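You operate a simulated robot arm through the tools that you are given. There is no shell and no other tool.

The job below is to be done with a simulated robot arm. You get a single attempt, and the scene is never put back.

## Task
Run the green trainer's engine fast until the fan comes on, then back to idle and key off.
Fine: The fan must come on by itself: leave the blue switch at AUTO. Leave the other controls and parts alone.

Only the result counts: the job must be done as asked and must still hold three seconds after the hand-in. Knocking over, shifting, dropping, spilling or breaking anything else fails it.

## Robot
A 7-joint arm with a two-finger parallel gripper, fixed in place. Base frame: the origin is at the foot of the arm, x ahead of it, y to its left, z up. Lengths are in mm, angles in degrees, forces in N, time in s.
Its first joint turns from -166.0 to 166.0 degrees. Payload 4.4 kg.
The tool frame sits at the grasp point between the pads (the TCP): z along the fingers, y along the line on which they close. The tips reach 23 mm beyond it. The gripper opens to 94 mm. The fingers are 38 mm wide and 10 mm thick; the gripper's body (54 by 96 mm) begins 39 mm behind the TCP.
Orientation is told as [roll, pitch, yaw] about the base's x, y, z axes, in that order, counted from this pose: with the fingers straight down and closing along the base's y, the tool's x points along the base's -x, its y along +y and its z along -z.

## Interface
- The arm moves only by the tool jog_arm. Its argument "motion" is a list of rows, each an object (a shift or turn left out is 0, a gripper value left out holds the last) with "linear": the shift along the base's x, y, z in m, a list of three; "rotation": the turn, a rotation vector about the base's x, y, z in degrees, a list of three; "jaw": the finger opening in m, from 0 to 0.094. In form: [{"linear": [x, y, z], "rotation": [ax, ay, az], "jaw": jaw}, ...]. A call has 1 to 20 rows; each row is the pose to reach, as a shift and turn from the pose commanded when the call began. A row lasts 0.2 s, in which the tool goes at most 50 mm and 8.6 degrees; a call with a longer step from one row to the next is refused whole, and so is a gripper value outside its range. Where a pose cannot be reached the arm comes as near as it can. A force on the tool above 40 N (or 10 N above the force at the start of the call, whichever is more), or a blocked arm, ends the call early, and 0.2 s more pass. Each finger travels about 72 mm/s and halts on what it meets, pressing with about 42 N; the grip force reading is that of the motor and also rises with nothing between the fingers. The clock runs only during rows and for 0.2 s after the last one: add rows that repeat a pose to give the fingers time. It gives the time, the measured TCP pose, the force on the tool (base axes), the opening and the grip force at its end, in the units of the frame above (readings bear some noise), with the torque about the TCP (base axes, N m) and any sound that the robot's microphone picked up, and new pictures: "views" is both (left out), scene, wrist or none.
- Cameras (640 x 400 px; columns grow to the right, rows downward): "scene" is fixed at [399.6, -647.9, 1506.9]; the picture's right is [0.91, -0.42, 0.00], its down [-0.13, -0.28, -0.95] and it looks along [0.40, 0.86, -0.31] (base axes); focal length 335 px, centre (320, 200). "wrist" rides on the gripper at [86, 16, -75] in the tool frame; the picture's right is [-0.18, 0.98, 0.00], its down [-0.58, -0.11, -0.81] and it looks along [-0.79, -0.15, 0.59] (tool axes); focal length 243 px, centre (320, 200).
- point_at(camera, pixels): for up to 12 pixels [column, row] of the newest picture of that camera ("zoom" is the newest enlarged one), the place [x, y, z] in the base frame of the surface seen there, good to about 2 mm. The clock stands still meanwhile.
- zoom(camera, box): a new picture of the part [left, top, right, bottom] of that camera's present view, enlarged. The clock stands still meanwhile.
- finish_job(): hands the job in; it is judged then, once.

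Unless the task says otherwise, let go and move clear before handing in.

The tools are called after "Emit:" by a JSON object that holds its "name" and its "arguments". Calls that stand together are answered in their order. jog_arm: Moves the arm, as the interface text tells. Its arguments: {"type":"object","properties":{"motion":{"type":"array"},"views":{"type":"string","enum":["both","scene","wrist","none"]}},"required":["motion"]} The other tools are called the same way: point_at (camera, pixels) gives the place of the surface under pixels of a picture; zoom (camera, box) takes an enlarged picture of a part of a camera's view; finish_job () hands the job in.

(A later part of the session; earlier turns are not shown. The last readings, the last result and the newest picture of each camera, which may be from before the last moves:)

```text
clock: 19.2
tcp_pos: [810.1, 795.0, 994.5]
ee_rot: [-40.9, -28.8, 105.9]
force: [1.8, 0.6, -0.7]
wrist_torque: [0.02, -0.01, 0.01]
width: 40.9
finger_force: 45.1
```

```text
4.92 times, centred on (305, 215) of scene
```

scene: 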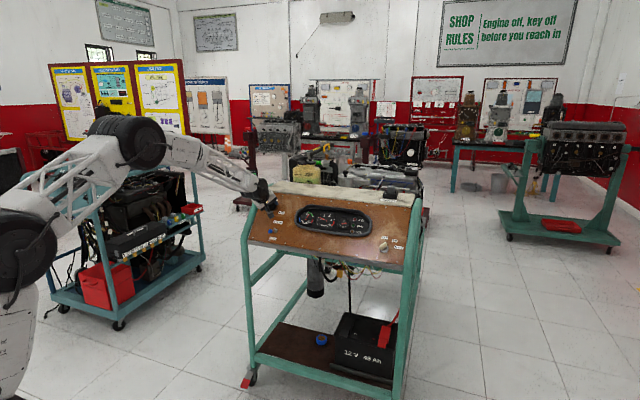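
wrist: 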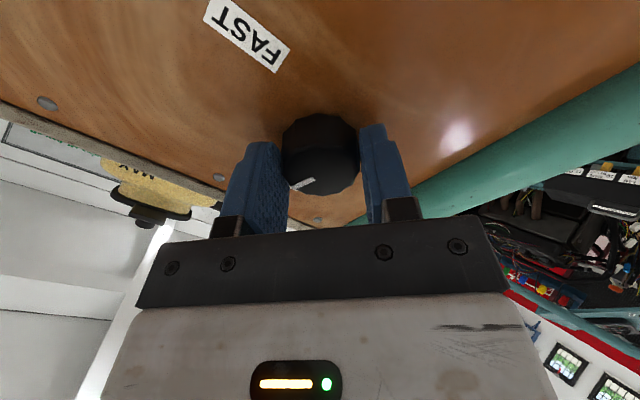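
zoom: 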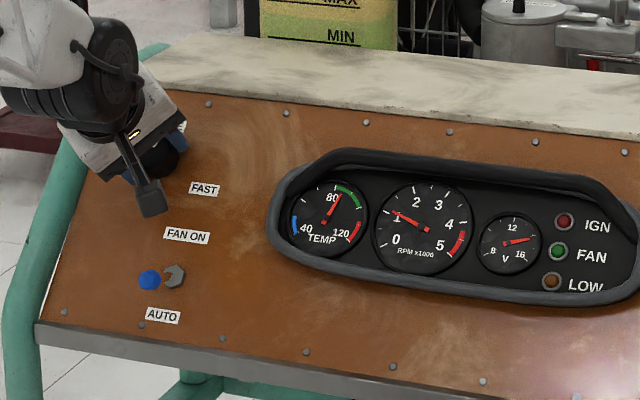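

The knob is gripped (40.9 mm) with almost no side force. I'll turn it clockwise by 35° and read the tachometer and torque.

Emit:
{"name": "jog_arm", "arguments": {"motion": [{"linear": [0, 0, 0], "rotation": [1.853, 1.853, -2.319]}, {"linear": [0, 0, 0], "rotation": [5.56, 5.56, -6.958]}, {"linear": [0, 0, 0], "rotation": [9.266, 9.266, -11.597]}, {"linear": [0, 0, 0], "rotation": [12.973, 12.973, -16.236]}, {"linear": [0, 0, 0], "rotation": [16.679, 16.679, -20.875]}, {"linear": [0, 0, 0], "rotation": [18.532, 18.532, -23.195]}, {"linear": [0, 0, 0], "rotation": [18.532, 18.532, -23.195]}]}}

Emit:
{"name": "zoom", "arguments": {"camera": "scene", "box": [240, 175, 370, 255]}}

```text
clock: 20.8
tcp_pos: [810.9, 795.6, 994.5]
ee_rot: [-16.2, -46.4, 66.9]
force: [2.7, -3.8, 2.9]
wrist_torque: [-0.46, 0.27, -0.12]
width: 40.7
finger_force: 45.4
```

scene: 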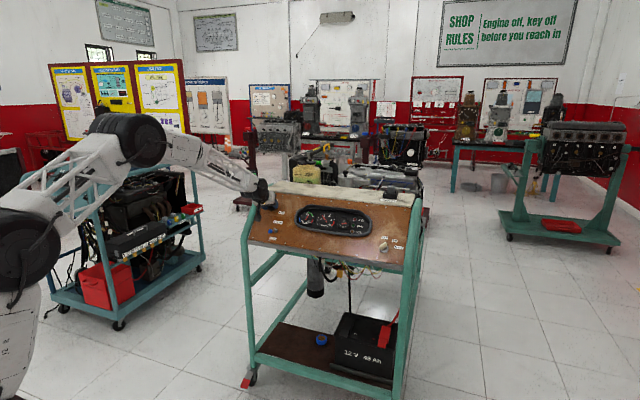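
wrist: 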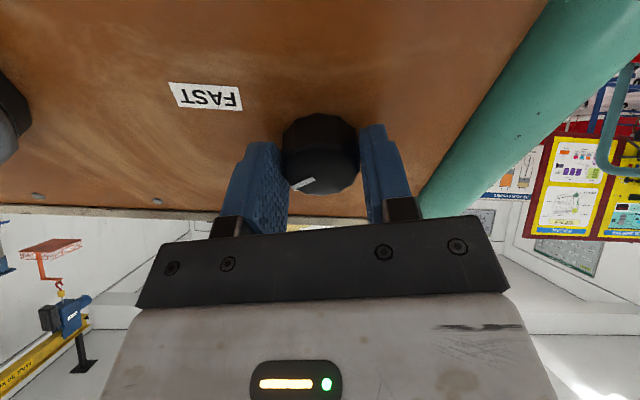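

```text
4.92 times, centred on (305, 215) of scene
```

zoom: 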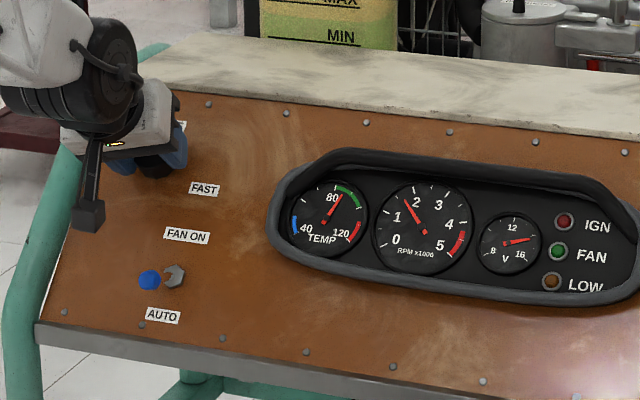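

RPM rose to about 1.6 and the knob follows the fingers. I'll continue clockwise 63° more, toward FAST.

Emit:
{"name": "jog_arm", "arguments": {"motion": [{"linear": [0, 0, 0], "rotation": [3.706, 3.706, -4.639]}, {"linear": [0, 0, 0], "rotation": [7.413, 7.413, -9.278]}, {"linear": [0, 0, 0], "rotation": [11.12, 11.12, -13.917]}, {"linear": [0, 0, 0], "rotation": [14.826, 14.826, -18.556]}, {"linear": [0, 0, 0], "rotation": [18.532, 18.532, -23.195]}, {"linear": [0, 0, 0], "rotation": [22.239, 22.239, -27.833]}, {"linear": [0, 0, 0], "rotation": [25.946, 25.946, -32.472]}, {"linear": [0, 0, 0], "rotation": [29.652, 29.652, -37.111]}, {"linear": [0, 0, 0], "rotation": [33.359, 33.359, -41.75]}, {"linear": [0, 0, 0], "rotation": [33.359, 33.359, -41.75]}]}}

Emit:
{"name": "zoom", "arguments": {"camera": "scene", "box": [240, 175, 370, 255]}}

```text
clock: 23.0
tcp_pos: [808.6, 796.5, 994.7]
ee_rot: [40.1, -29.9, -14.2]
force: [-12.1, 27.7, 10.8]
wrist_torque: [0.55, 0.36, 0.76]
width: 40.6
finger_force: 44.3
```

scene: 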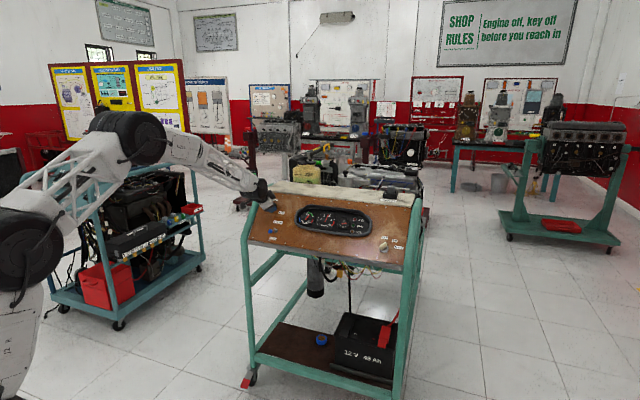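
wrist: 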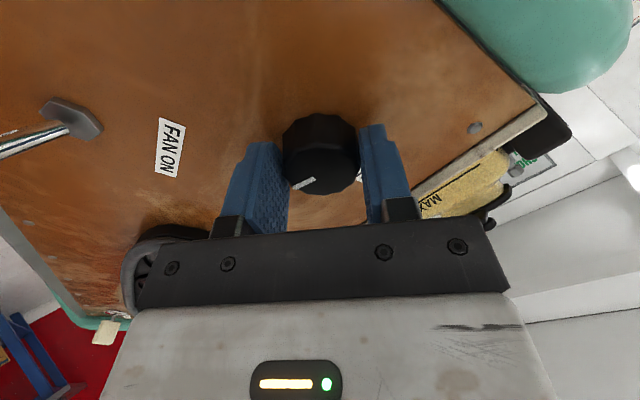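

```text
4.92 times, centred on (305, 215) of scene
```

zoom: 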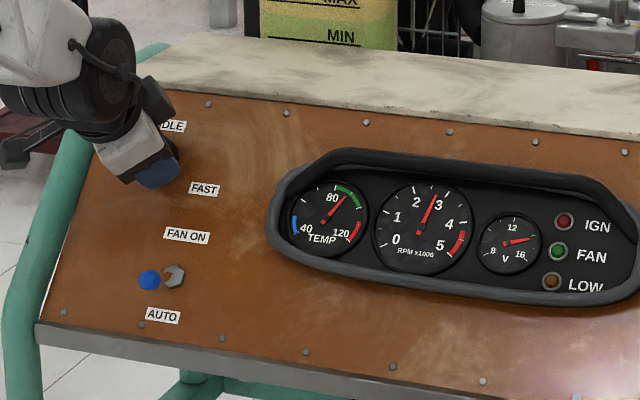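

RPM is about 2.8 with no end-stop torque yet, and a side load of 28 N needs easing. I'll ease 0.8 mm and turn 12° more.

Emit:
{"name": "jog_arm", "arguments": {"motion": [{"linear": [-0.0003, 0.0007, 0.0003], "rotation": [0, 0, 0]}, {"linear": [-0.0003, 0.0007, 0.0003], "rotation": [2.118, 2.118, -2.651]}, {"linear": [-0.0003, 0.0007, 0.0003], "rotation": [4.236, 4.236, -5.302]}, {"linear": [-0.0003, 0.0007, 0.0003], "rotation": [6.354, 6.354, -7.952]}, {"linear": [-0.0003, 0.0007, 0.0003], "rotation": [6.354, 6.354, -7.952]}]}}

Emit:
{"name": "zoom", "arguments": {"camera": "scene", "box": [240, 175, 370, 255]}}

```text
clock: 24.2
tcp_pos: [809.1, 795.5, 994.2]
ee_rot: [44.3, -22.0, -24.3]
force: [-11.0, 5.9, 18.3]
wrist_torque: [-0.14, -0.63, 0.84]
width: 40.6
finger_force: 44.9
```

scene: 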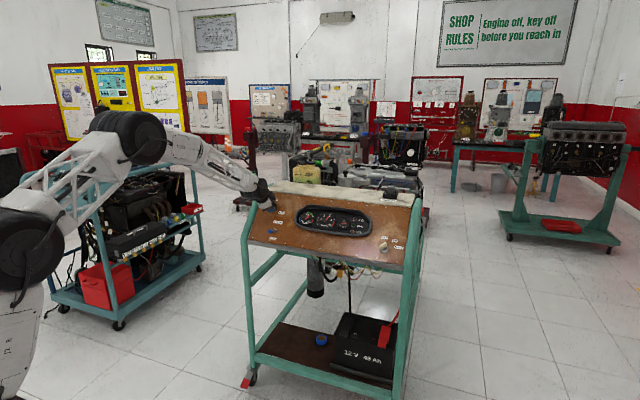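
wrist: 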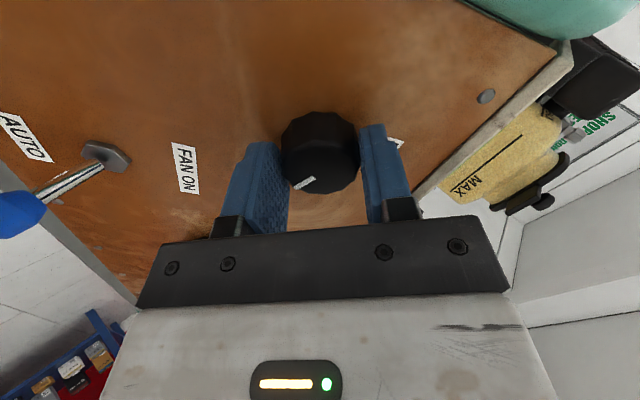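

```text
4.92 times, centred on (305, 215) of scene
```

zoom: 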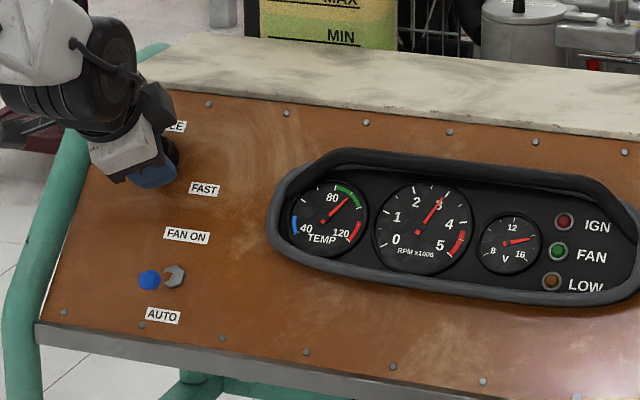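

RPM is about 3.0 with a resisting torque of about 1 N·m, so the knob has reached its FAST stop. Temperature is around 90 and FAN is off. I'll ease 1.5° off the stop and wait while watching.

Emit:
{"name": "jog_arm", "arguments": {"motion": [{"linear": [-0.0003, 0, 0.0003], "rotation": [-0.8, -0.8, 1.0]}, {"linear": [-0.0003, 0, 0.0003], "rotation": [-0.8, -0.8, 1.0]}, {"linear": [-0.0003, 0, 0.0003], "rotation": [-0.8, -0.8, 1.0]}, {"linear": [-0.0003, 0, 0.0003], "rotation": [-0.8, -0.8, 1.0]}, {"linear": [-0.0003, 0, 0.0003], "rotation": [-0.8, -0.8, 1.0]}, {"linear": [-0.0003, 0, 0.0003], "rotation": [-0.8, -0.8, 1.0]}, {"linear": [-0.0003, 0, 0.0003], "rotation": [-0.8, -0.8, 1.0]}, {"linear": [-0.0003, 0, 0.0003], "rotation": [-0.8, -0.8, 1.0]}, {"linear": [-0.0003, 0, 0.0003], "rotation": [-0.8, -0.8, 1.0]}, {"linear": [-0.0003, 0, 0.0003], "rotation": [-0.8, -0.8, 1.0]}], "views": "scene"}}

Emit:
{"name": "zoom", "arguments": {"camera": "scene", "box": [240, 175, 370, 255]}}

```text
clock: 26.4
tcp_pos: [810.3, 796.0, 996.2]
ee_rot: [44.0, -23.0, -22.9]
force: [24.2, 9.7, 19.4]
wrist_torque: [0.5, -0.69, -0.11]
width: 40.4
finger_force: 45.3
```

scene: 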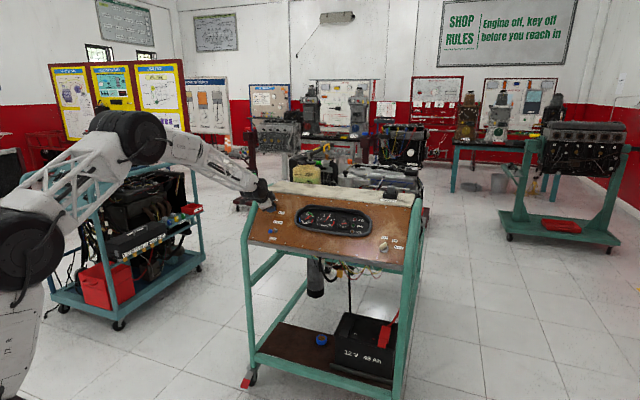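

```text
4.92 times, centred on (305, 215) of scene
```

zoom: 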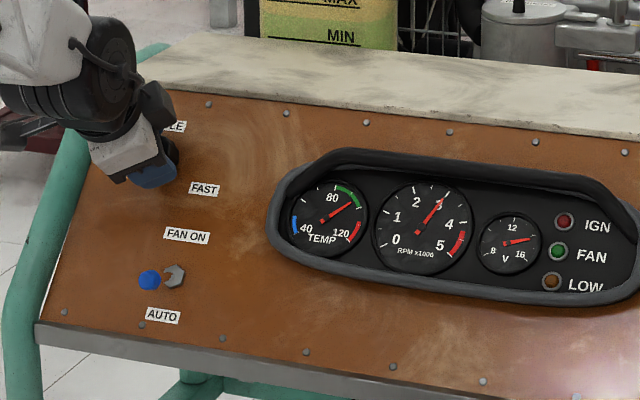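

Temperature continues to rise (needle nearing the end of the green band) and FAN is still off. I'll ease the side load and wait 2 s more.

Emit:
{"name": "jog_arm", "arguments": {"motion": [{"linear": [0.0004, 0.0001, 0.0004]}, {"linear": [0.0004, 0.0001, 0.0004]}, {"linear": [0.0004, 0.0001, 0.0004]}, {"linear": [0.0004, 0.0001, 0.0004]}, {"linear": [0.0004, 0.0001, 0.0004]}, {"linear": [0.0004, 0.0001, 0.0004]}, {"linear": [0.0004, 0.0001, 0.0004]}, {"linear": [0.0004, 0.0001, 0.0004]}, {"linear": [0.0004, 0.0001, 0.0004]}], "views": "scene"}}

Emit:
{"name": "zoom", "arguments": {"camera": "scene", "box": [290, 195, 380, 245]}}

```text
clock: 28.4
tcp_pos: [809.1, 795.9, 995.7]
ee_rot: [43.9, -23.0, -22.8]
force: [4.7, 5.7, 7.7]
wrist_torque: [0.12, -0.18, 0.1]
width: 40.2
finger_force: 44.8
```

scene: 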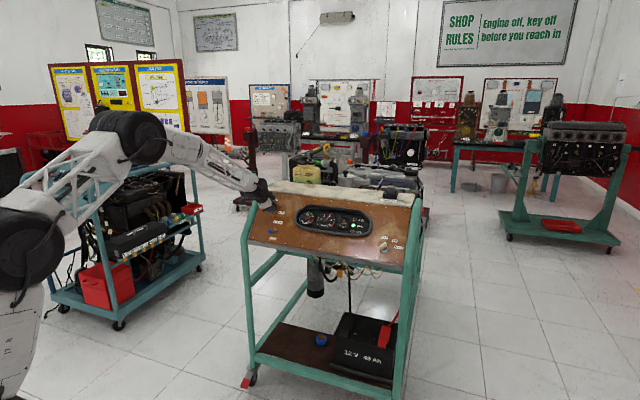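

```text
7.11 times, centred on (335, 220) of scene
```

zoom: 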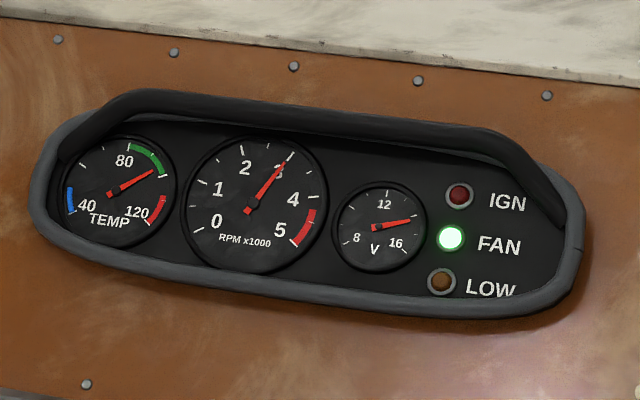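

The FAN light came on by itself (lit green at (451, 238)) with rpm at 3.0. I'll now turn the throttle back counter-clockwise by the same 108.5°, undoing the small position shifts on the way.

Emit:
{"name": "jog_arm", "arguments": {"motion": [{"linear": [0, 0, 0], "rotation": [-4.104, -4.104, 5.136]}, {"linear": [0, -0.0001, -0.0001], "rotation": [-8.207, -8.207, 10.272]}, {"linear": [0, -0.0002, -0.0002], "rotation": [-12.311, -12.311, 15.408]}, {"linear": [0, -0.0002, -0.0003], "rotation": [-16.415, -16.415, 20.544]}, {"linear": [0.0001, -0.0003, -0.0004], "rotation": [-20.518, -20.518, 25.68]}, {"linear": [0.0001, -0.0003, -0.0004], "rotation": [-24.622, -24.622, 30.815]}, {"linear": [0.0001, -0.0004, -0.0005], "rotation": [-28.725, -28.725, 35.951]}, {"linear": [0.0001, -0.0005, -0.0006], "rotation": [-32.829, -32.829, 41.087]}, {"linear": [0.0001, -0.0005, -0.0006], "rotation": [-36.933, -36.933, 46.223]}, {"linear": [0.0001, -0.0006, -0.0007], "rotation": [-41.036, -41.036, 51.359]}, {"linear": [0.0002, -0.0006, -0.0008], "rotation": [-45.14, -45.14, 56.495]}, {"linear": [0.0002, -0.0007, -0.0009], "rotation": [-49.244, -49.244, 61.631]}, {"linear": [0.0002, -0.0007, -0.0009], "rotation": [-53.347, -53.347, 66.767]}, {"linear": [0.0002, -0.0008, -0.001], "rotation": [-57.451, -57.451, 71.903]}, {"linear": [0.0002, -0.0008, -0.001], "rotation": [-57.451, -57.451, 71.903]}]}}

Emit:
{"name": "zoom", "arguments": {"camera": "scene", "box": [240, 175, 370, 255]}}

```text
clock: 30.1
tcp_pos: [809.4, 796.0, 994.9]
ee_rot: [3.8, -48.3, 39.8]
force: [-10.4, -11.9, 4.4]
wrist_torque: [-0.21, 0.13, -0.12]
width: 40.2
finger_force: 45.0
stopped in row 8: the force on the tool passed its limit at 41 N (the readings are from after the stop); the commanded pose is now the measured one
```

scene: 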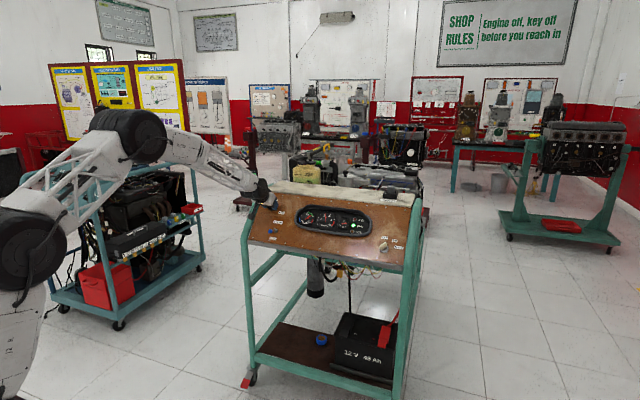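
wrist: 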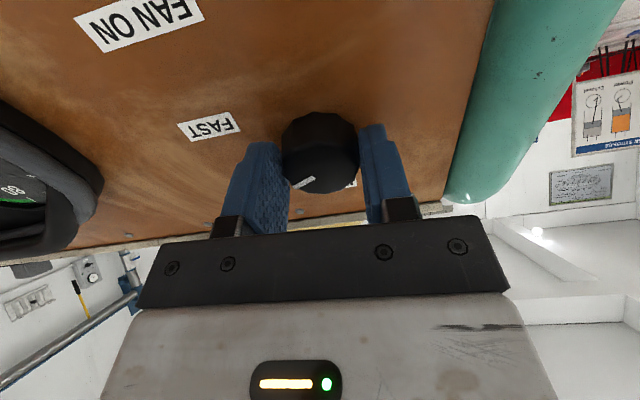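

```text
4.92 times, centred on (305, 215) of scene
```

zoom: 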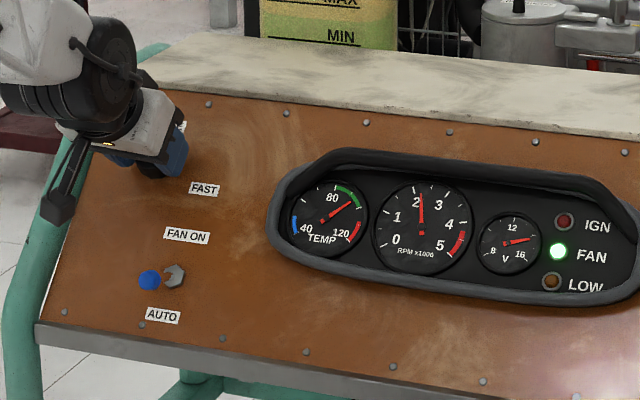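

The call stopped on a side load of 41 N part way, with the throttle at about 2.2k rpm; the load has since dropped to about 16 N and nothing looks disturbed. I'll continue back in shorter steps.

Emit:
{"name": "jog_arm", "arguments": {"motion": [{"linear": [-0.0002, -0.0002, 0.0002], "rotation": [0, 0, 0]}, {"linear": [-0.0002, -0.0002, 0.0002], "rotation": [-3.177, -3.177, 3.976]}, {"linear": [-0.0002, -0.0002, 0.0002], "rotation": [-6.354, -6.354, 7.952]}, {"linear": [-0.0002, -0.0002, 0.0002], "rotation": [-9.531, -9.531, 11.929]}], "views": "scene"}}

```text
clock: 31.1
tcp_pos: [809.6, 796.9, 995.0]
ee_rot: [-16.0, -46.3, 66.6]
force: [-1.0, -10.5, 6.6]
wrist_torque: [-0.57, 0.3, -0.24]
width: 40.3
finger_force: 45.2
```

scene: 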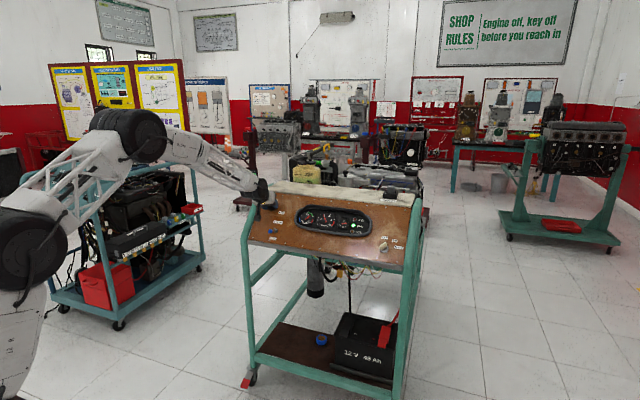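

The load is small (about 12 N) at this angle. I'll continue back 18° more.

Emit:
{"name": "jog_arm", "arguments": {"motion": [{"linear": [0.0, -0.0001, 0.0001], "rotation": [-3.177, -3.177, 3.976]}, {"linear": [0.0, -0.0001, 0.0001], "rotation": [-6.354, -6.354, 7.952]}, {"linear": [0.0, -0.0001, 0.0001], "rotation": [-9.531, -9.531, 11.929]}, {"linear": [0.0, -0.0001, 0.0001], "rotation": [-9.531, -9.531, 11.929]}], "views": "scene"}}

Emit:
{"name": "zoom", "arguments": {"camera": "scene", "box": [240, 175, 370, 255]}}

```text
clock: 32.1
tcp_pos: [809.9, 795.6, 995.1]
ee_rot: [-31.4, -39.1, 89.0]
force: [6.9, -13.4, 8.7]
wrist_torque: [0.01, -0.26, -0.23]
width: 40.3
finger_force: 44.9
```

scene: 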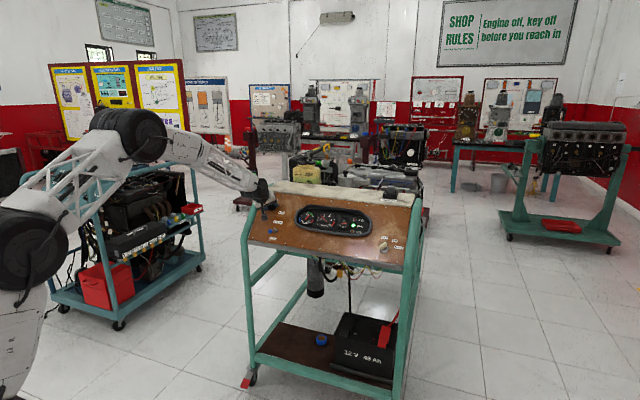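

```text
4.92 times, centred on (305, 215) of scene
```

zoom: 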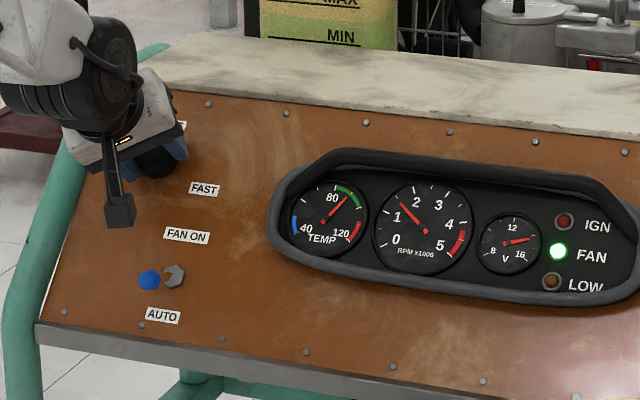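

RPM is down to about 1.3. I'll turn the remaining 17° plus 2° to meet the idle stop.

Emit:
{"name": "jog_arm", "arguments": {"motion": [{"linear": [0.0002, -0.0002, 0.0], "rotation": [-3.0, -3.0, 3.755]}, {"linear": [0.0002, -0.0002, 0.0], "rotation": [-6.0, -6.0, 7.51]}, {"linear": [0.0002, -0.0002, 0.0], "rotation": [-9.0, -9.0, 11.266]}, {"linear": [0.0002, -0.0002, 0.0], "rotation": [-10.06, -10.06, 12.59]}, {"linear": [0.0002, -0.0002, 0.0], "rotation": [-10.06, -10.06, 12.59]}, {"linear": [0.0002, -0.0002, 0.0], "rotation": [-10.06, -10.06, 12.59]}]}}

Emit:
{"name": "zoom", "arguments": {"camera": "scene", "box": [240, 175, 370, 255]}}

```text
clock: 33.5
tcp_pos: [809.5, 794.9, 995.0]
ee_rot: [-41.6, -27.8, 107.3]
force: [23.6, -17.5, 11.5]
wrist_torque: [-0.38, -0.5, -0.68]
width: 40.5
finger_force: 45.2
```

scene: 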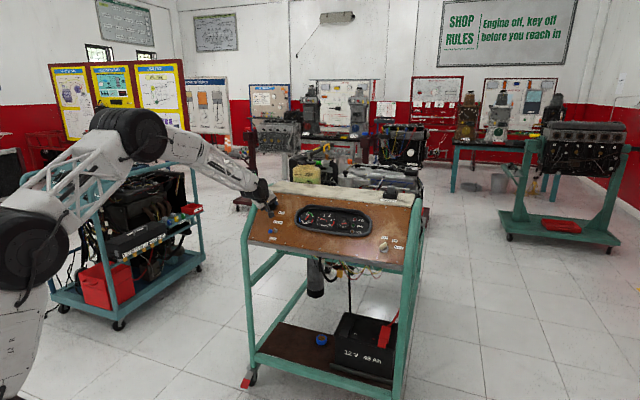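
wrist: 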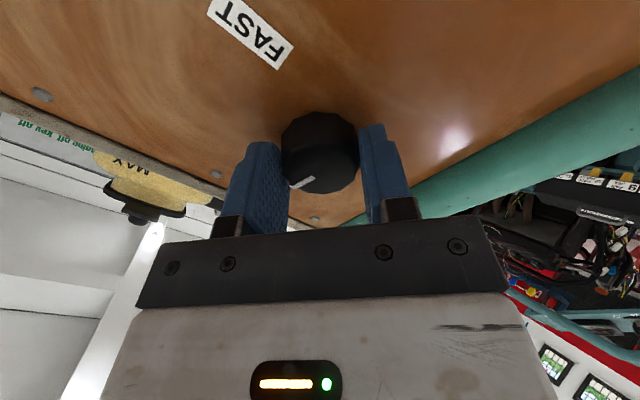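

```text
4.92 times, centred on (305, 215) of scene
```

zoom: 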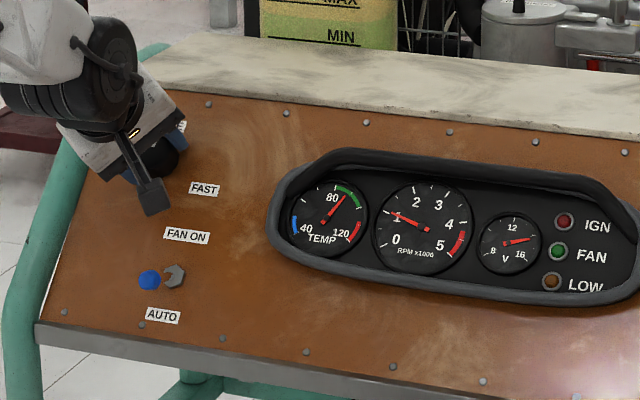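

RPM is back at about 0.9 like before, and the fan has cycled off after cooling. I'll relieve the side load, open the fingers and back straight off.

Emit:
{"name": "jog_arm", "arguments": {"motion": [{"linear": [0.0004, -0.0004, 0.0001]}, {"linear": [0.0004, -0.0004, 0.0001], "jaw": 0.05}, {"linear": [0.0004, -0.0004, 0.0001], "jaw": 0.06}, {"linear": [0.0004, -0.0004, 0.0001], "jaw": 0.06}, {"linear": [-0.0102, -0.011, 0.0134]}, {"linear": [-0.0208, -0.0216, 0.0266]}, {"linear": [-0.0419, -0.0428, 0.0531]}, {"linear": [-0.0631, -0.0639, 0.0796]}, {"linear": [-0.0631, -0.0639, 0.0796]}]}}

Emit:
{"name": "zoom", "arguments": {"camera": "scene", "box": [245, 185, 309, 225]}}

Emit:
{"name": "zoom", "arguments": {"camera": "wrist", "box": [268, 5, 372, 105]}}

Emit:
{"name": "zoom", "arguments": {"camera": "scene", "box": [250, 185, 410, 275]}}

```text
clock: 35.5
tcp_pos: [747.1, 729.5, 1074.1]
ee_rot: [-41.5, -27.7, 107.3]
force: [-0.9, 0.1, 0.4]
wrist_torque: [0.0, -0.02, 0.03]
width: 60.0
finger_force: 0.0
```

scene: 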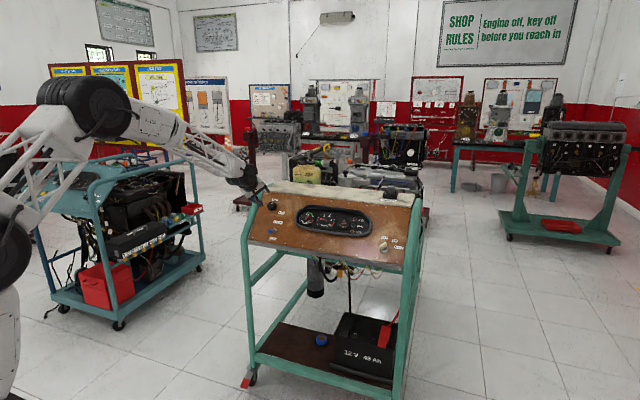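
wrist: 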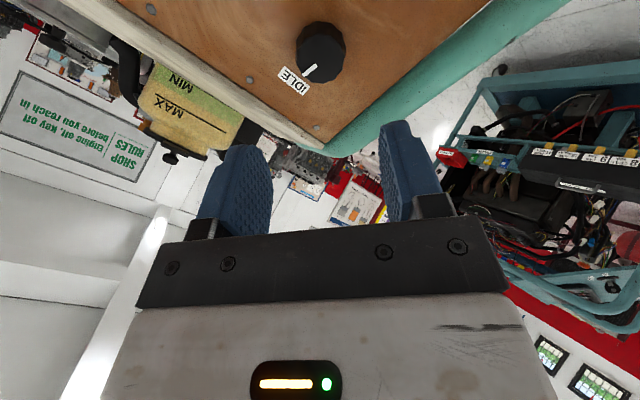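

```text
10.00 times, centred on (277, 205) of scene
```

zoom: 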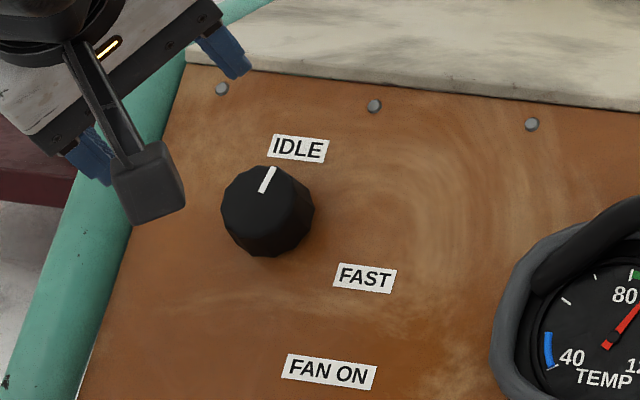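

```text
4.00 times, centred on (320, 55) of wrist
```

zoom: 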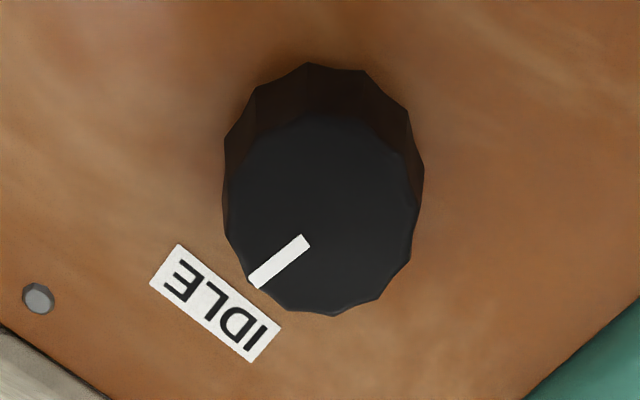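

```text
4.00 times, centred on (330, 230) of scene
```

zoom: 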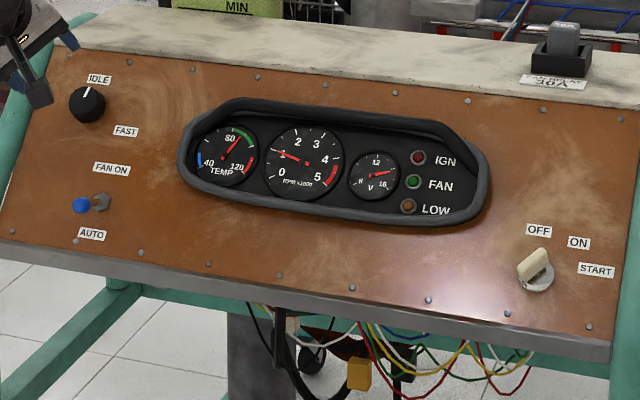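

The knob's pointer is back at IDLE, rpm is about 0.85, and the blue switch is still at AUTO. I'll move to the key hover with the wrist turned to match the lever at ON.

Emit:
{"name": "jog_arm", "arguments": {"motion": [{"linear": [0.02723, -0.03729, -0.00678], "rotation": [4.117, 4.117, -5.153], "jaw": 0.05}, {"linear": [0.05447, -0.07458, -0.01355], "rotation": [8.233, 8.233, -10.305]}, {"linear": [0.0817, -0.11188, -0.02033], "rotation": [12.35, 12.35, -15.458]}, {"linear": [0.10893, -0.14917, -0.0271], "rotation": [16.467, 16.467, -20.61]}, {"linear": [0.13617, -0.18646, -0.03388], "rotation": [20.583, 20.583, -25.763]}, {"linear": [0.1634, -0.22375, -0.04065], "rotation": [24.7, 24.7, -30.915]}, {"linear": [0.19063, -0.26104, -0.04743], "rotation": [28.817, 28.817, -36.068]}, {"linear": [0.21787, -0.29833, -0.0542], "rotation": [32.933, 32.933, -41.22]}, {"linear": [0.2451, -0.33563, -0.06098], "rotation": [37.05, 37.05, -46.373]}, {"linear": [0.27233, -0.37292, -0.06775], "rotation": [41.167, 41.167, -51.525]}, {"linear": [0.29957, -0.41021, -0.07453], "rotation": [45.283, 45.283, -56.678]}, {"linear": [0.3268, -0.4475, -0.0813], "rotation": [49.4, 49.4, -61.83]}, {"linear": [0.3268, -0.4475, -0.0813], "rotation": [49.4, 49.4, -61.83]}]}}

Emit:
{"name": "zoom", "arguments": {"camera": "wrist", "box": [270, 0, 370, 100]}}

Emit:
{"name": "zoom", "arguments": {"camera": "scene", "box": [280, 190, 420, 270]}}

```text
clock: 38.3
tcp_pos: [1073.8, 283.2, 993.2]
ee_rot: [36.9, -33.9, -8.5]
force: [0.3, -0.1, 1.3]
wrist_torque: [0.0, -0.03, 0.01]
width: 49.8
finger_force: 0.0
```

scene: 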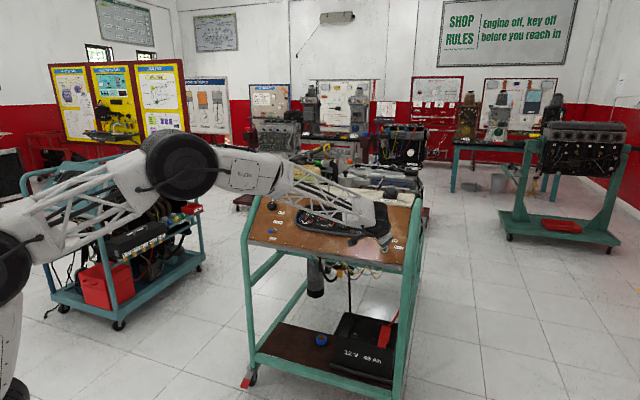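
wrist: 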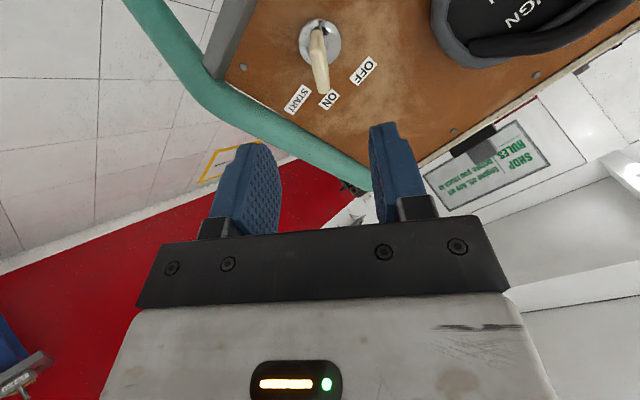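

```text
4.00 times, centred on (320, 50) of wrist
```

zoom: 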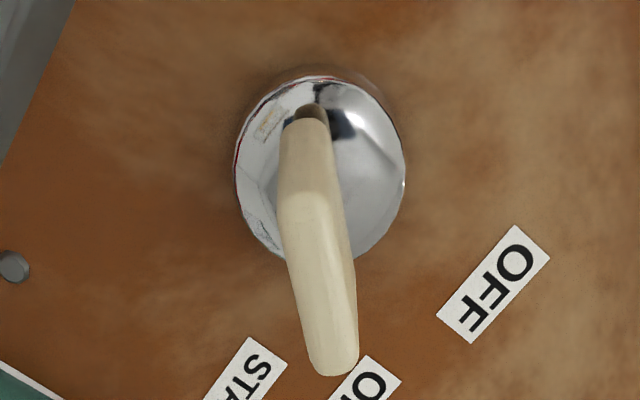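

```text
4.57 times, centred on (350, 230) of scene
```

zoom: 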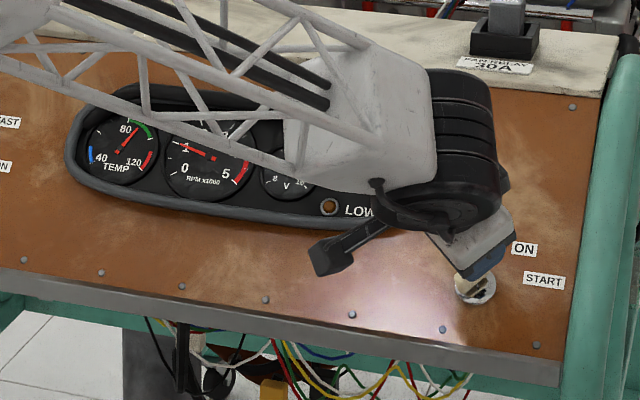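

The lever's top face is centred at about (320, 70) in the wrist view, exactly where it should be for this hover, so alignment is good. I'll advance along the panel normal with the fingers open.

Emit:
{"name": "jog_arm", "arguments": {"motion": [{"linear": [0.0106, 0.0106, -0.0132]}, {"linear": [0.0211, 0.0211, -0.0264]}, {"linear": [0.0317, 0.0317, -0.0397]}, {"linear": [0.0423, 0.0423, -0.0529]}, {"linear": [0.0528, 0.0528, -0.0661]}, {"linear": [0.0634, 0.0634, -0.0793]}, {"linear": [0.0634, 0.0634, -0.0793]}]}}

Emit:
{"name": "zoom", "arguments": {"camera": "wrist", "box": [220, 60, 420, 240]}}

```text
clock: 39.9
tcp_pos: [1137.1, 347.4, 914.5]
ee_rot: [36.9, -34.0, -8.3]
force: [-0.2, -0.3, 0.1]
wrist_torque: [-0.03, 0.03, -0.01]
width: 49.8
finger_force: 0.0
```

scene: 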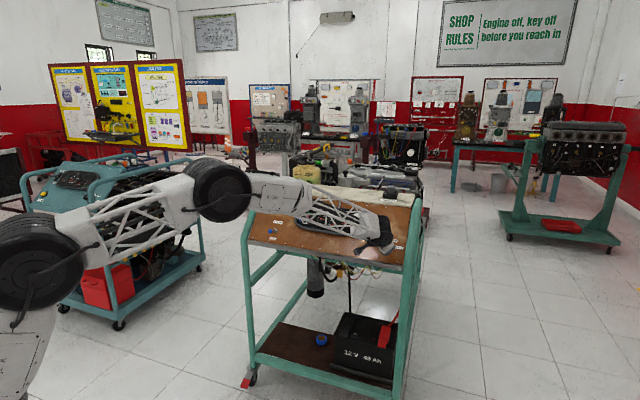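
wrist: 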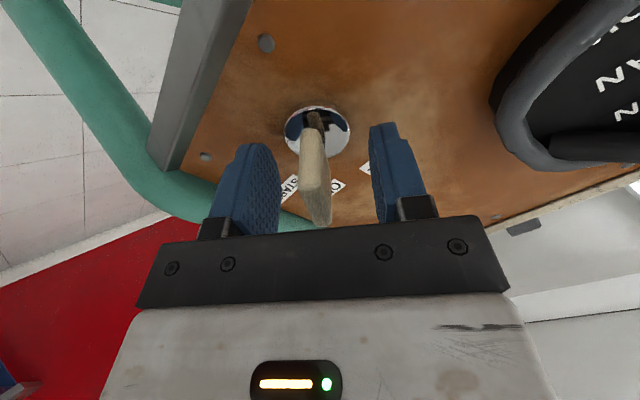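

```text
2.22 times, centred on (320, 150) of wrist
```

zoom: 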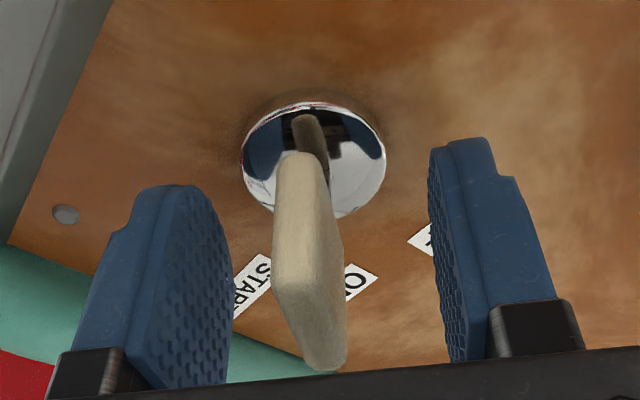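

The lever stands between the pads with about 0.7 mm offset toward tool −y. I'll apply that small correction and close on it.

Emit:
{"name": "jog_arm", "arguments": {"motion": [{"linear": [0.0001, -0.0006, -0.0003], "jaw": 0.05}, {"linear": [0.0001, -0.0006, -0.0003], "jaw": 0.02}, {"linear": [0.0001, -0.0006, -0.0003], "jaw": 0.0}, {"linear": [0.0001, -0.0006, -0.0003], "jaw": 0.0}, {"linear": [0.0001, -0.0006, -0.0003], "jaw": 0.0}]}}

```text
clock: 41.1
tcp_pos: [1138.0, 347.2, 913.3]
ee_rot: [36.9, -34.0, -8.4]
force: [0.4, -10.7, -4.0]
wrist_torque: [-1.18, 0.1, -0.76]
width: 10.2
finger_force: 44.9
```

scene: 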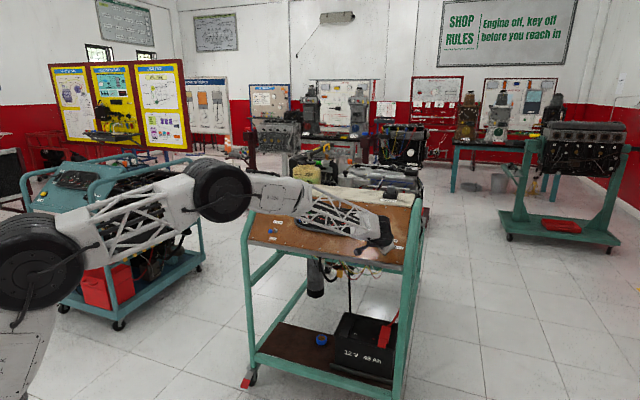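
wrist: 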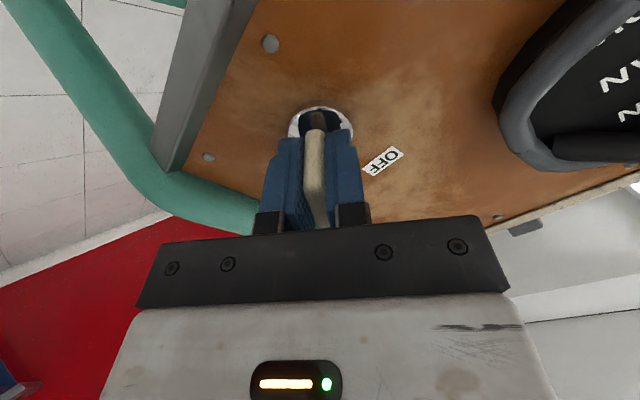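

The lever is gripped (10.2 mm) with about 11 N. I'll turn counter-clockwise half way toward OFF.

Emit:
{"name": "jog_arm", "arguments": {"motion": [{"linear": [0, -0.0003, -0.0001], "rotation": [-1.853, -1.853, 2.319]}, {"linear": [0, -0.0003, -0.0001], "rotation": [-5.56, -5.56, 6.958]}, {"linear": [0, -0.0003, -0.0001], "rotation": [-9.266, -9.266, 11.597]}, {"linear": [0, -0.0003, -0.0001], "rotation": [-12.179, -12.179, 15.242]}, {"linear": [0, -0.0003, -0.0001], "rotation": [-12.179, -12.179, 15.242]}], "views": "scene"}}

```text
clock: 42.3
tcp_pos: [1137.3, 346.3, 912.5]
ee_rot: [19.8, -45.2, 18.1]
force: [31.8, -1.9, -18.1]
wrist_torque: [-0.69, -0.35, -0.86]
width: 9.8
finger_force: 45.3
```

scene: 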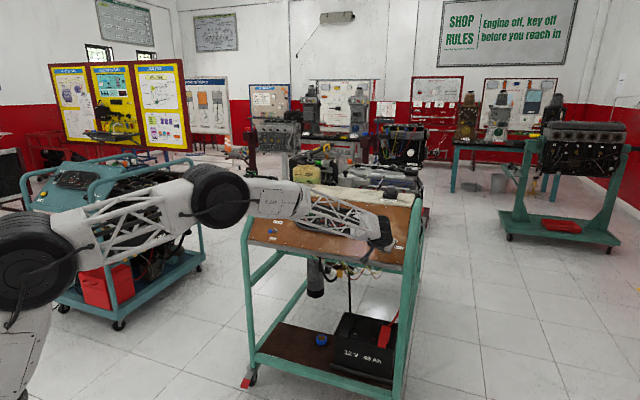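

The side load has built to about 37 N, so I'll ease toward it by about 0.8 mm first, then turn 10° more.

Emit:
{"name": "jog_arm", "arguments": {"motion": [{"linear": [0.0006, -0.0001, -0.0003], "rotation": [0, 0, 0]}, {"linear": [0.0006, -0.0001, -0.0003], "rotation": [-2.648, -2.648, 3.314]}, {"linear": [0.0006, -0.0001, -0.0003], "rotation": [-5.295, -5.295, 6.627]}, {"linear": [0.0006, -0.0001, -0.0003], "rotation": [-5.295, -5.295, 6.627]}], "views": "scene"}}

Emit:
{"name": "zoom", "arguments": {"camera": "scene", "box": [280, 190, 420, 270]}}

```text
clock: 43.3
tcp_pos: [1137.2, 345.8, 913.0]
ee_rot: [9.6, -47.7, 32.0]
force: [-14.4, -22.4, -8.0]
wrist_torque: [-0.83, 0.31, -0.43]
width: 9.9
finger_force: 45.2
```

scene: 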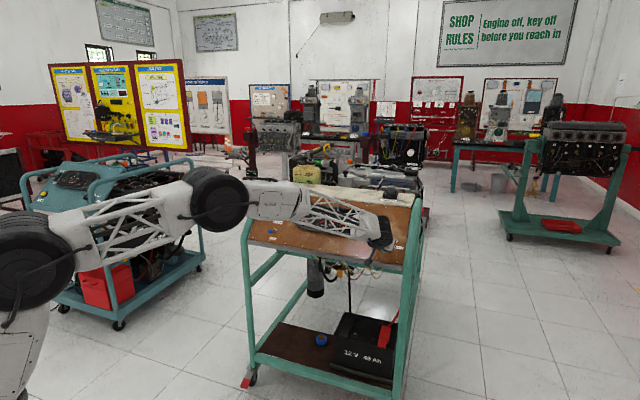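

```text
4.57 times, centred on (350, 230) of scene
```

zoom: 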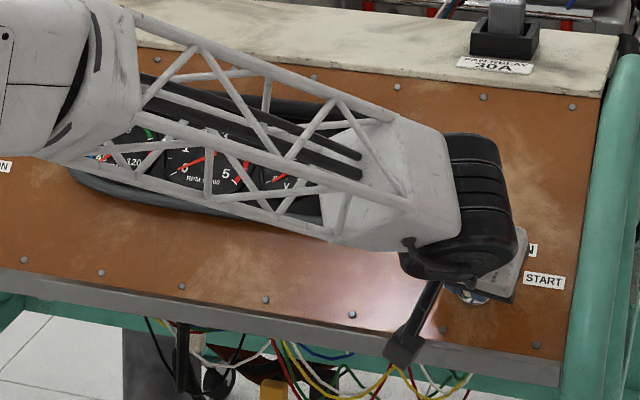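

The engine has stopped (rpm falling to 0, voltage down), and the lever is about 9° short of its original OFF position. I'll ease again and turn the last 9–10°.

Emit:
{"name": "jog_arm", "arguments": {"motion": [{"linear": [-0.0003, -0.0003, -0.0002], "rotation": [0, 0, 0]}, {"linear": [-0.0003, -0.0003, -0.0002], "rotation": [-2.118, -2.118, 2.651]}, {"linear": [-0.0003, -0.0003, -0.0002], "rotation": [-4.236, -4.236, 5.302]}, {"linear": [-0.0003, -0.0003, -0.0002], "rotation": [-5.03, -5.03, 6.296]}, {"linear": [-0.0003, -0.0003, -0.0002], "rotation": [-5.03, -5.03, 6.296]}]}}

Emit:
{"name": "zoom", "arguments": {"camera": "scene", "box": [280, 190, 420, 270]}}

```text
clock: 44.5
tcp_pos: [1137.5, 345.6, 913.5]
ee_rot: [-0.9, -48.5, 46.1]
force: [10.8, -12.7, -8.7]
wrist_torque: [1.66, -0.26, -0.1]
width: 10.1
finger_force: 45.2
```

scene: 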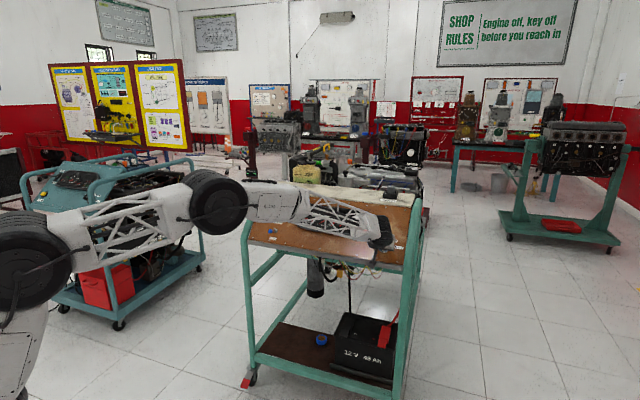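
wrist: 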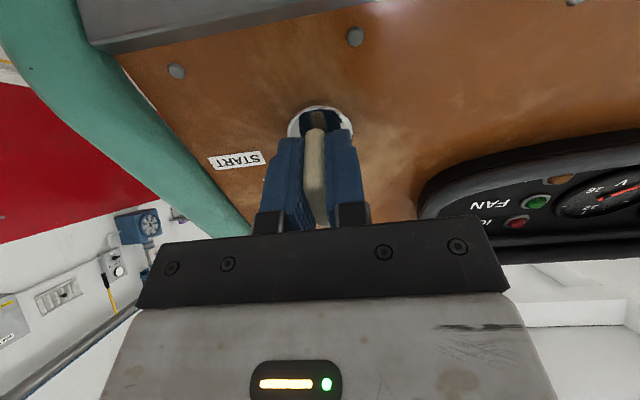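

```text
4.57 times, centred on (350, 230) of scene
```

zoom: 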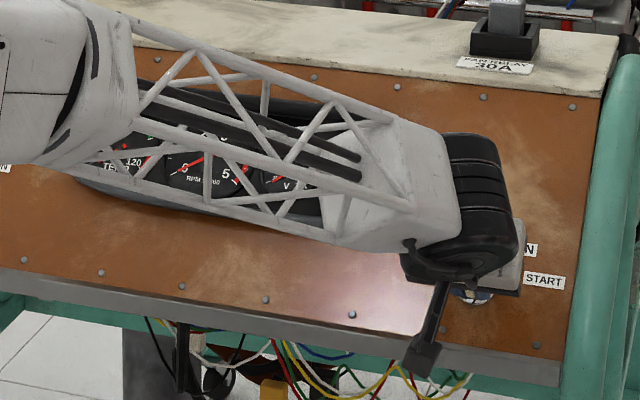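

The lever is back at its OFF stop (resisting torque of +0.8 N·m, angle back to the start), and rpm and volts are at zero. I'll release and back straight off.

Emit:
{"name": "jog_arm", "arguments": {"motion": [{"linear": [0, 0, 0], "rotation": [0.4, 0.4, -0.5]}, {"linear": [0, 0, 0], "rotation": [0.4, 0.4, -0.5], "jaw": 0.025}, {"linear": [0, 0, 0], "rotation": [0.4, 0.4, -0.5], "jaw": 0.05}, {"linear": [0, 0, 0], "rotation": [0.4, 0.4, -0.5], "jaw": 0.05}, {"linear": [-0.0106, -0.0106, 0.0132], "rotation": [0.4, 0.4, -0.5]}, {"linear": [-0.0212, -0.0212, 0.0265], "rotation": [0.4, 0.4, -0.5]}, {"linear": [-0.0424, -0.0424, 0.053], "rotation": [0.4, 0.4, -0.5]}, {"linear": [-0.0636, -0.0636, 0.0795], "rotation": [0.4, 0.4, -0.5]}, {"linear": [-0.0848, -0.0848, 0.106], "rotation": [0.4, 0.4, -0.5]}, {"linear": [-0.106, -0.106, 0.1325], "rotation": [0.4, 0.4, -0.5]}, {"linear": [-0.106, -0.106, 0.1325], "rotation": [0.4, 0.4, -0.5]}]}}

Emit:
{"name": "zoom", "arguments": {"camera": "wrist", "box": [240, 0, 480, 150]}}

Emit:
{"name": "zoom", "arguments": {"camera": "scene", "box": [250, 185, 410, 275]}}

```text
clock: 46.9
tcp_pos: [1031.0, 239.2, 1044.1]
ee_rot: [-0.1, -48.4, 45.1]
force: [-0.7, -0.3, -1.2]
wrist_torque: [0.04, 0.03, -0.01]
width: 50.1
finger_force: 0.1
```

scene: 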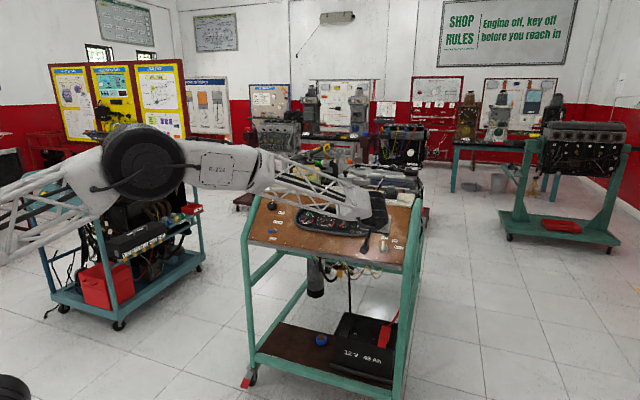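
wrist: 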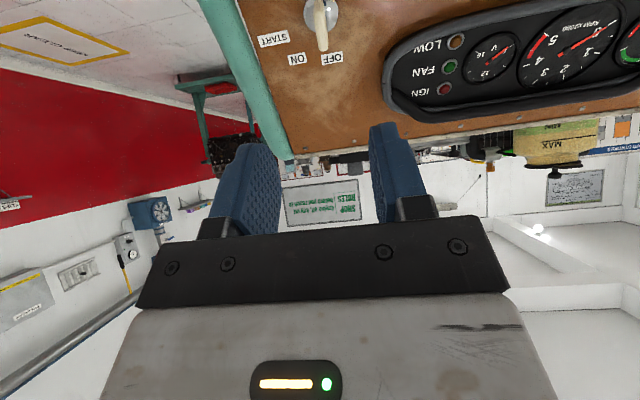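

```text
2.67 times, centred on (360, 75) of wrist
```

zoom: 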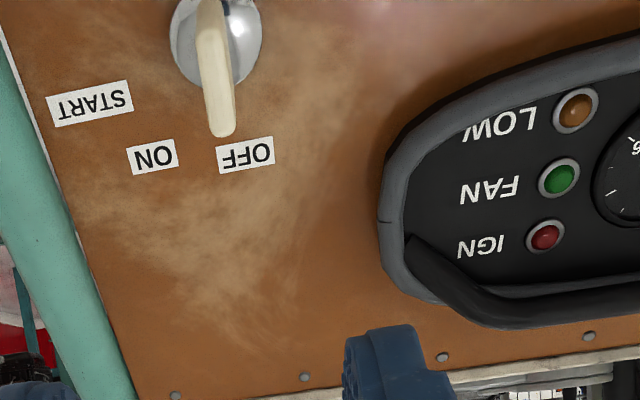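

```text
4.00 times, centred on (330, 230) of scene
```

zoom: 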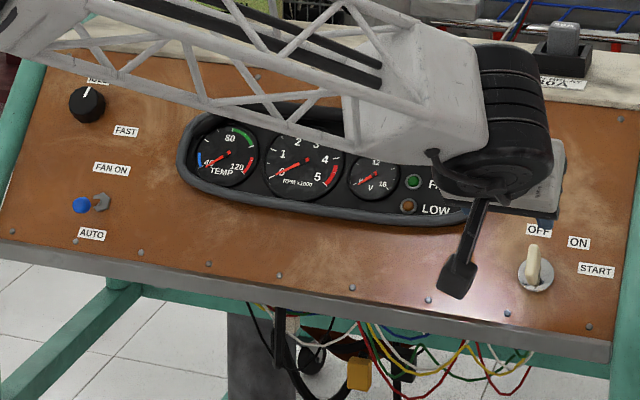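

The lever points at OFF, all gauges read zero, the lamps are out, the throttle is at IDLE and the blue switch is still at AUTO. I'll move the arm clear, back toward its starting pose, then take a last look.

Emit:
{"name": "jog_arm", "arguments": {"motion": [{"linear": [-0.0366, 0.0051, 0.0137], "rotation": [-1.585, 3.825, -3.517]}, {"linear": [-0.0732, 0.0102, 0.0273], "rotation": [-3.17, 7.65, -7.033]}, {"linear": [-0.1098, 0.0153, 0.041], "rotation": [-4.755, 11.475, -10.55]}, {"linear": [-0.1463, 0.0203, 0.0547], "rotation": [-6.34, 15.3, -14.067]}, {"linear": [-0.1829, 0.0254, 0.0683], "rotation": [-7.925, 19.125, -17.583]}, {"linear": [-0.2195, 0.0305, 0.082], "rotation": [-9.51, 22.95, -21.1]}, {"linear": [-0.2561, 0.0356, 0.0957], "rotation": [-11.095, 26.775, -24.617]}, {"linear": [-0.2927, 0.0407, 0.1093], "rotation": [-12.68, 30.6, -28.133]}, {"linear": [-0.3293, 0.0458, 0.123], "rotation": [-14.265, 34.425, -31.65]}, {"linear": [-0.3658, 0.0508, 0.1367], "rotation": [-15.85, 38.25, -35.167]}, {"linear": [-0.4024, 0.0559, 0.1503], "rotation": [-17.435, 42.075, -38.683]}, {"linear": [-0.439, 0.061, 0.164], "rotation": [-19.02, 45.9, -42.2]}, {"linear": [-0.439, 0.061, 0.164], "rotation": [-19.02, 45.9, -42.2]}]}}

Emit:
{"name": "zoom", "arguments": {"camera": "scene", "box": [250, 185, 410, 275]}}

Emit:
{"name": "zoom", "arguments": {"camera": "scene", "box": [220, 140, 460, 400]}}

```text
clock: 49.7
tcp_pos: [590.0, 302.4, 1210.3]
ee_rot: [0.0, 0.1, 0.1]
force: [0.3, 0.5, 0.2]
wrist_torque: [0.01, 0.04, 0.01]
width: 50.1
finger_force: 0.1
```

scene: 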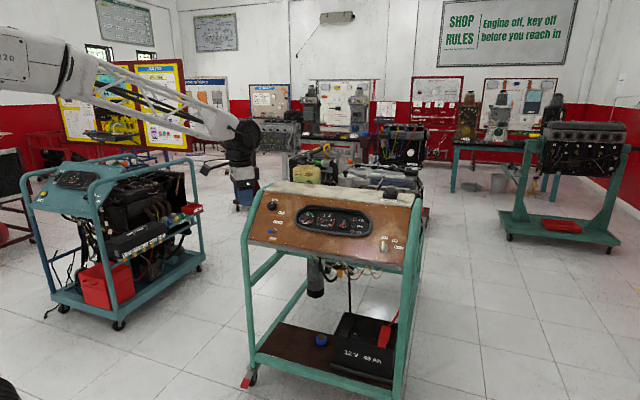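
wrist: 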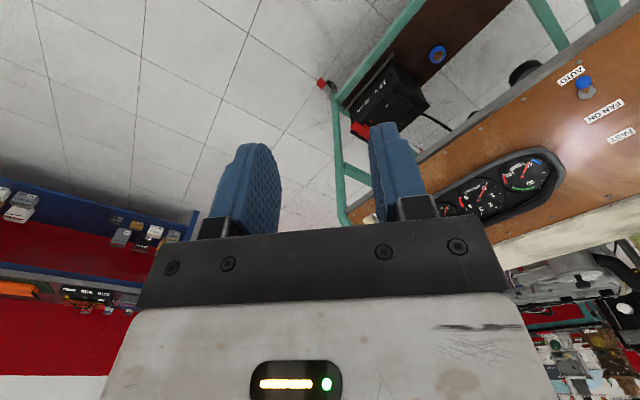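

```text
4.00 times, centred on (330, 230) of scene
```

zoom: 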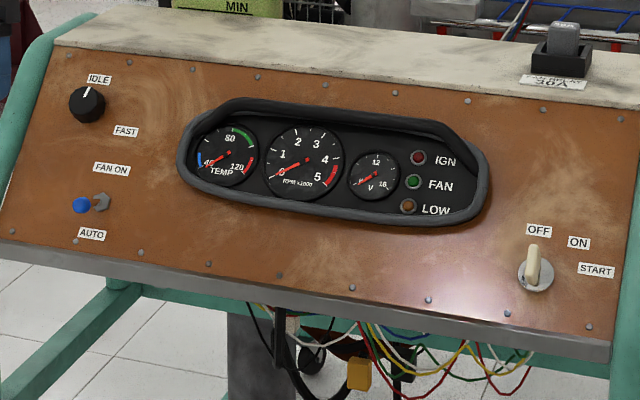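

```text
1.54 times, centred on (340, 270) of scene
```

zoom: 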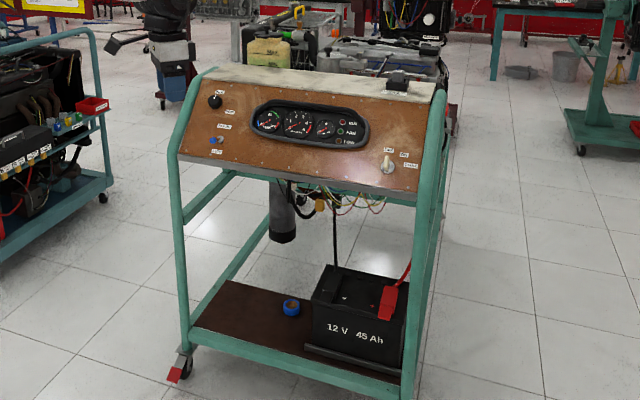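

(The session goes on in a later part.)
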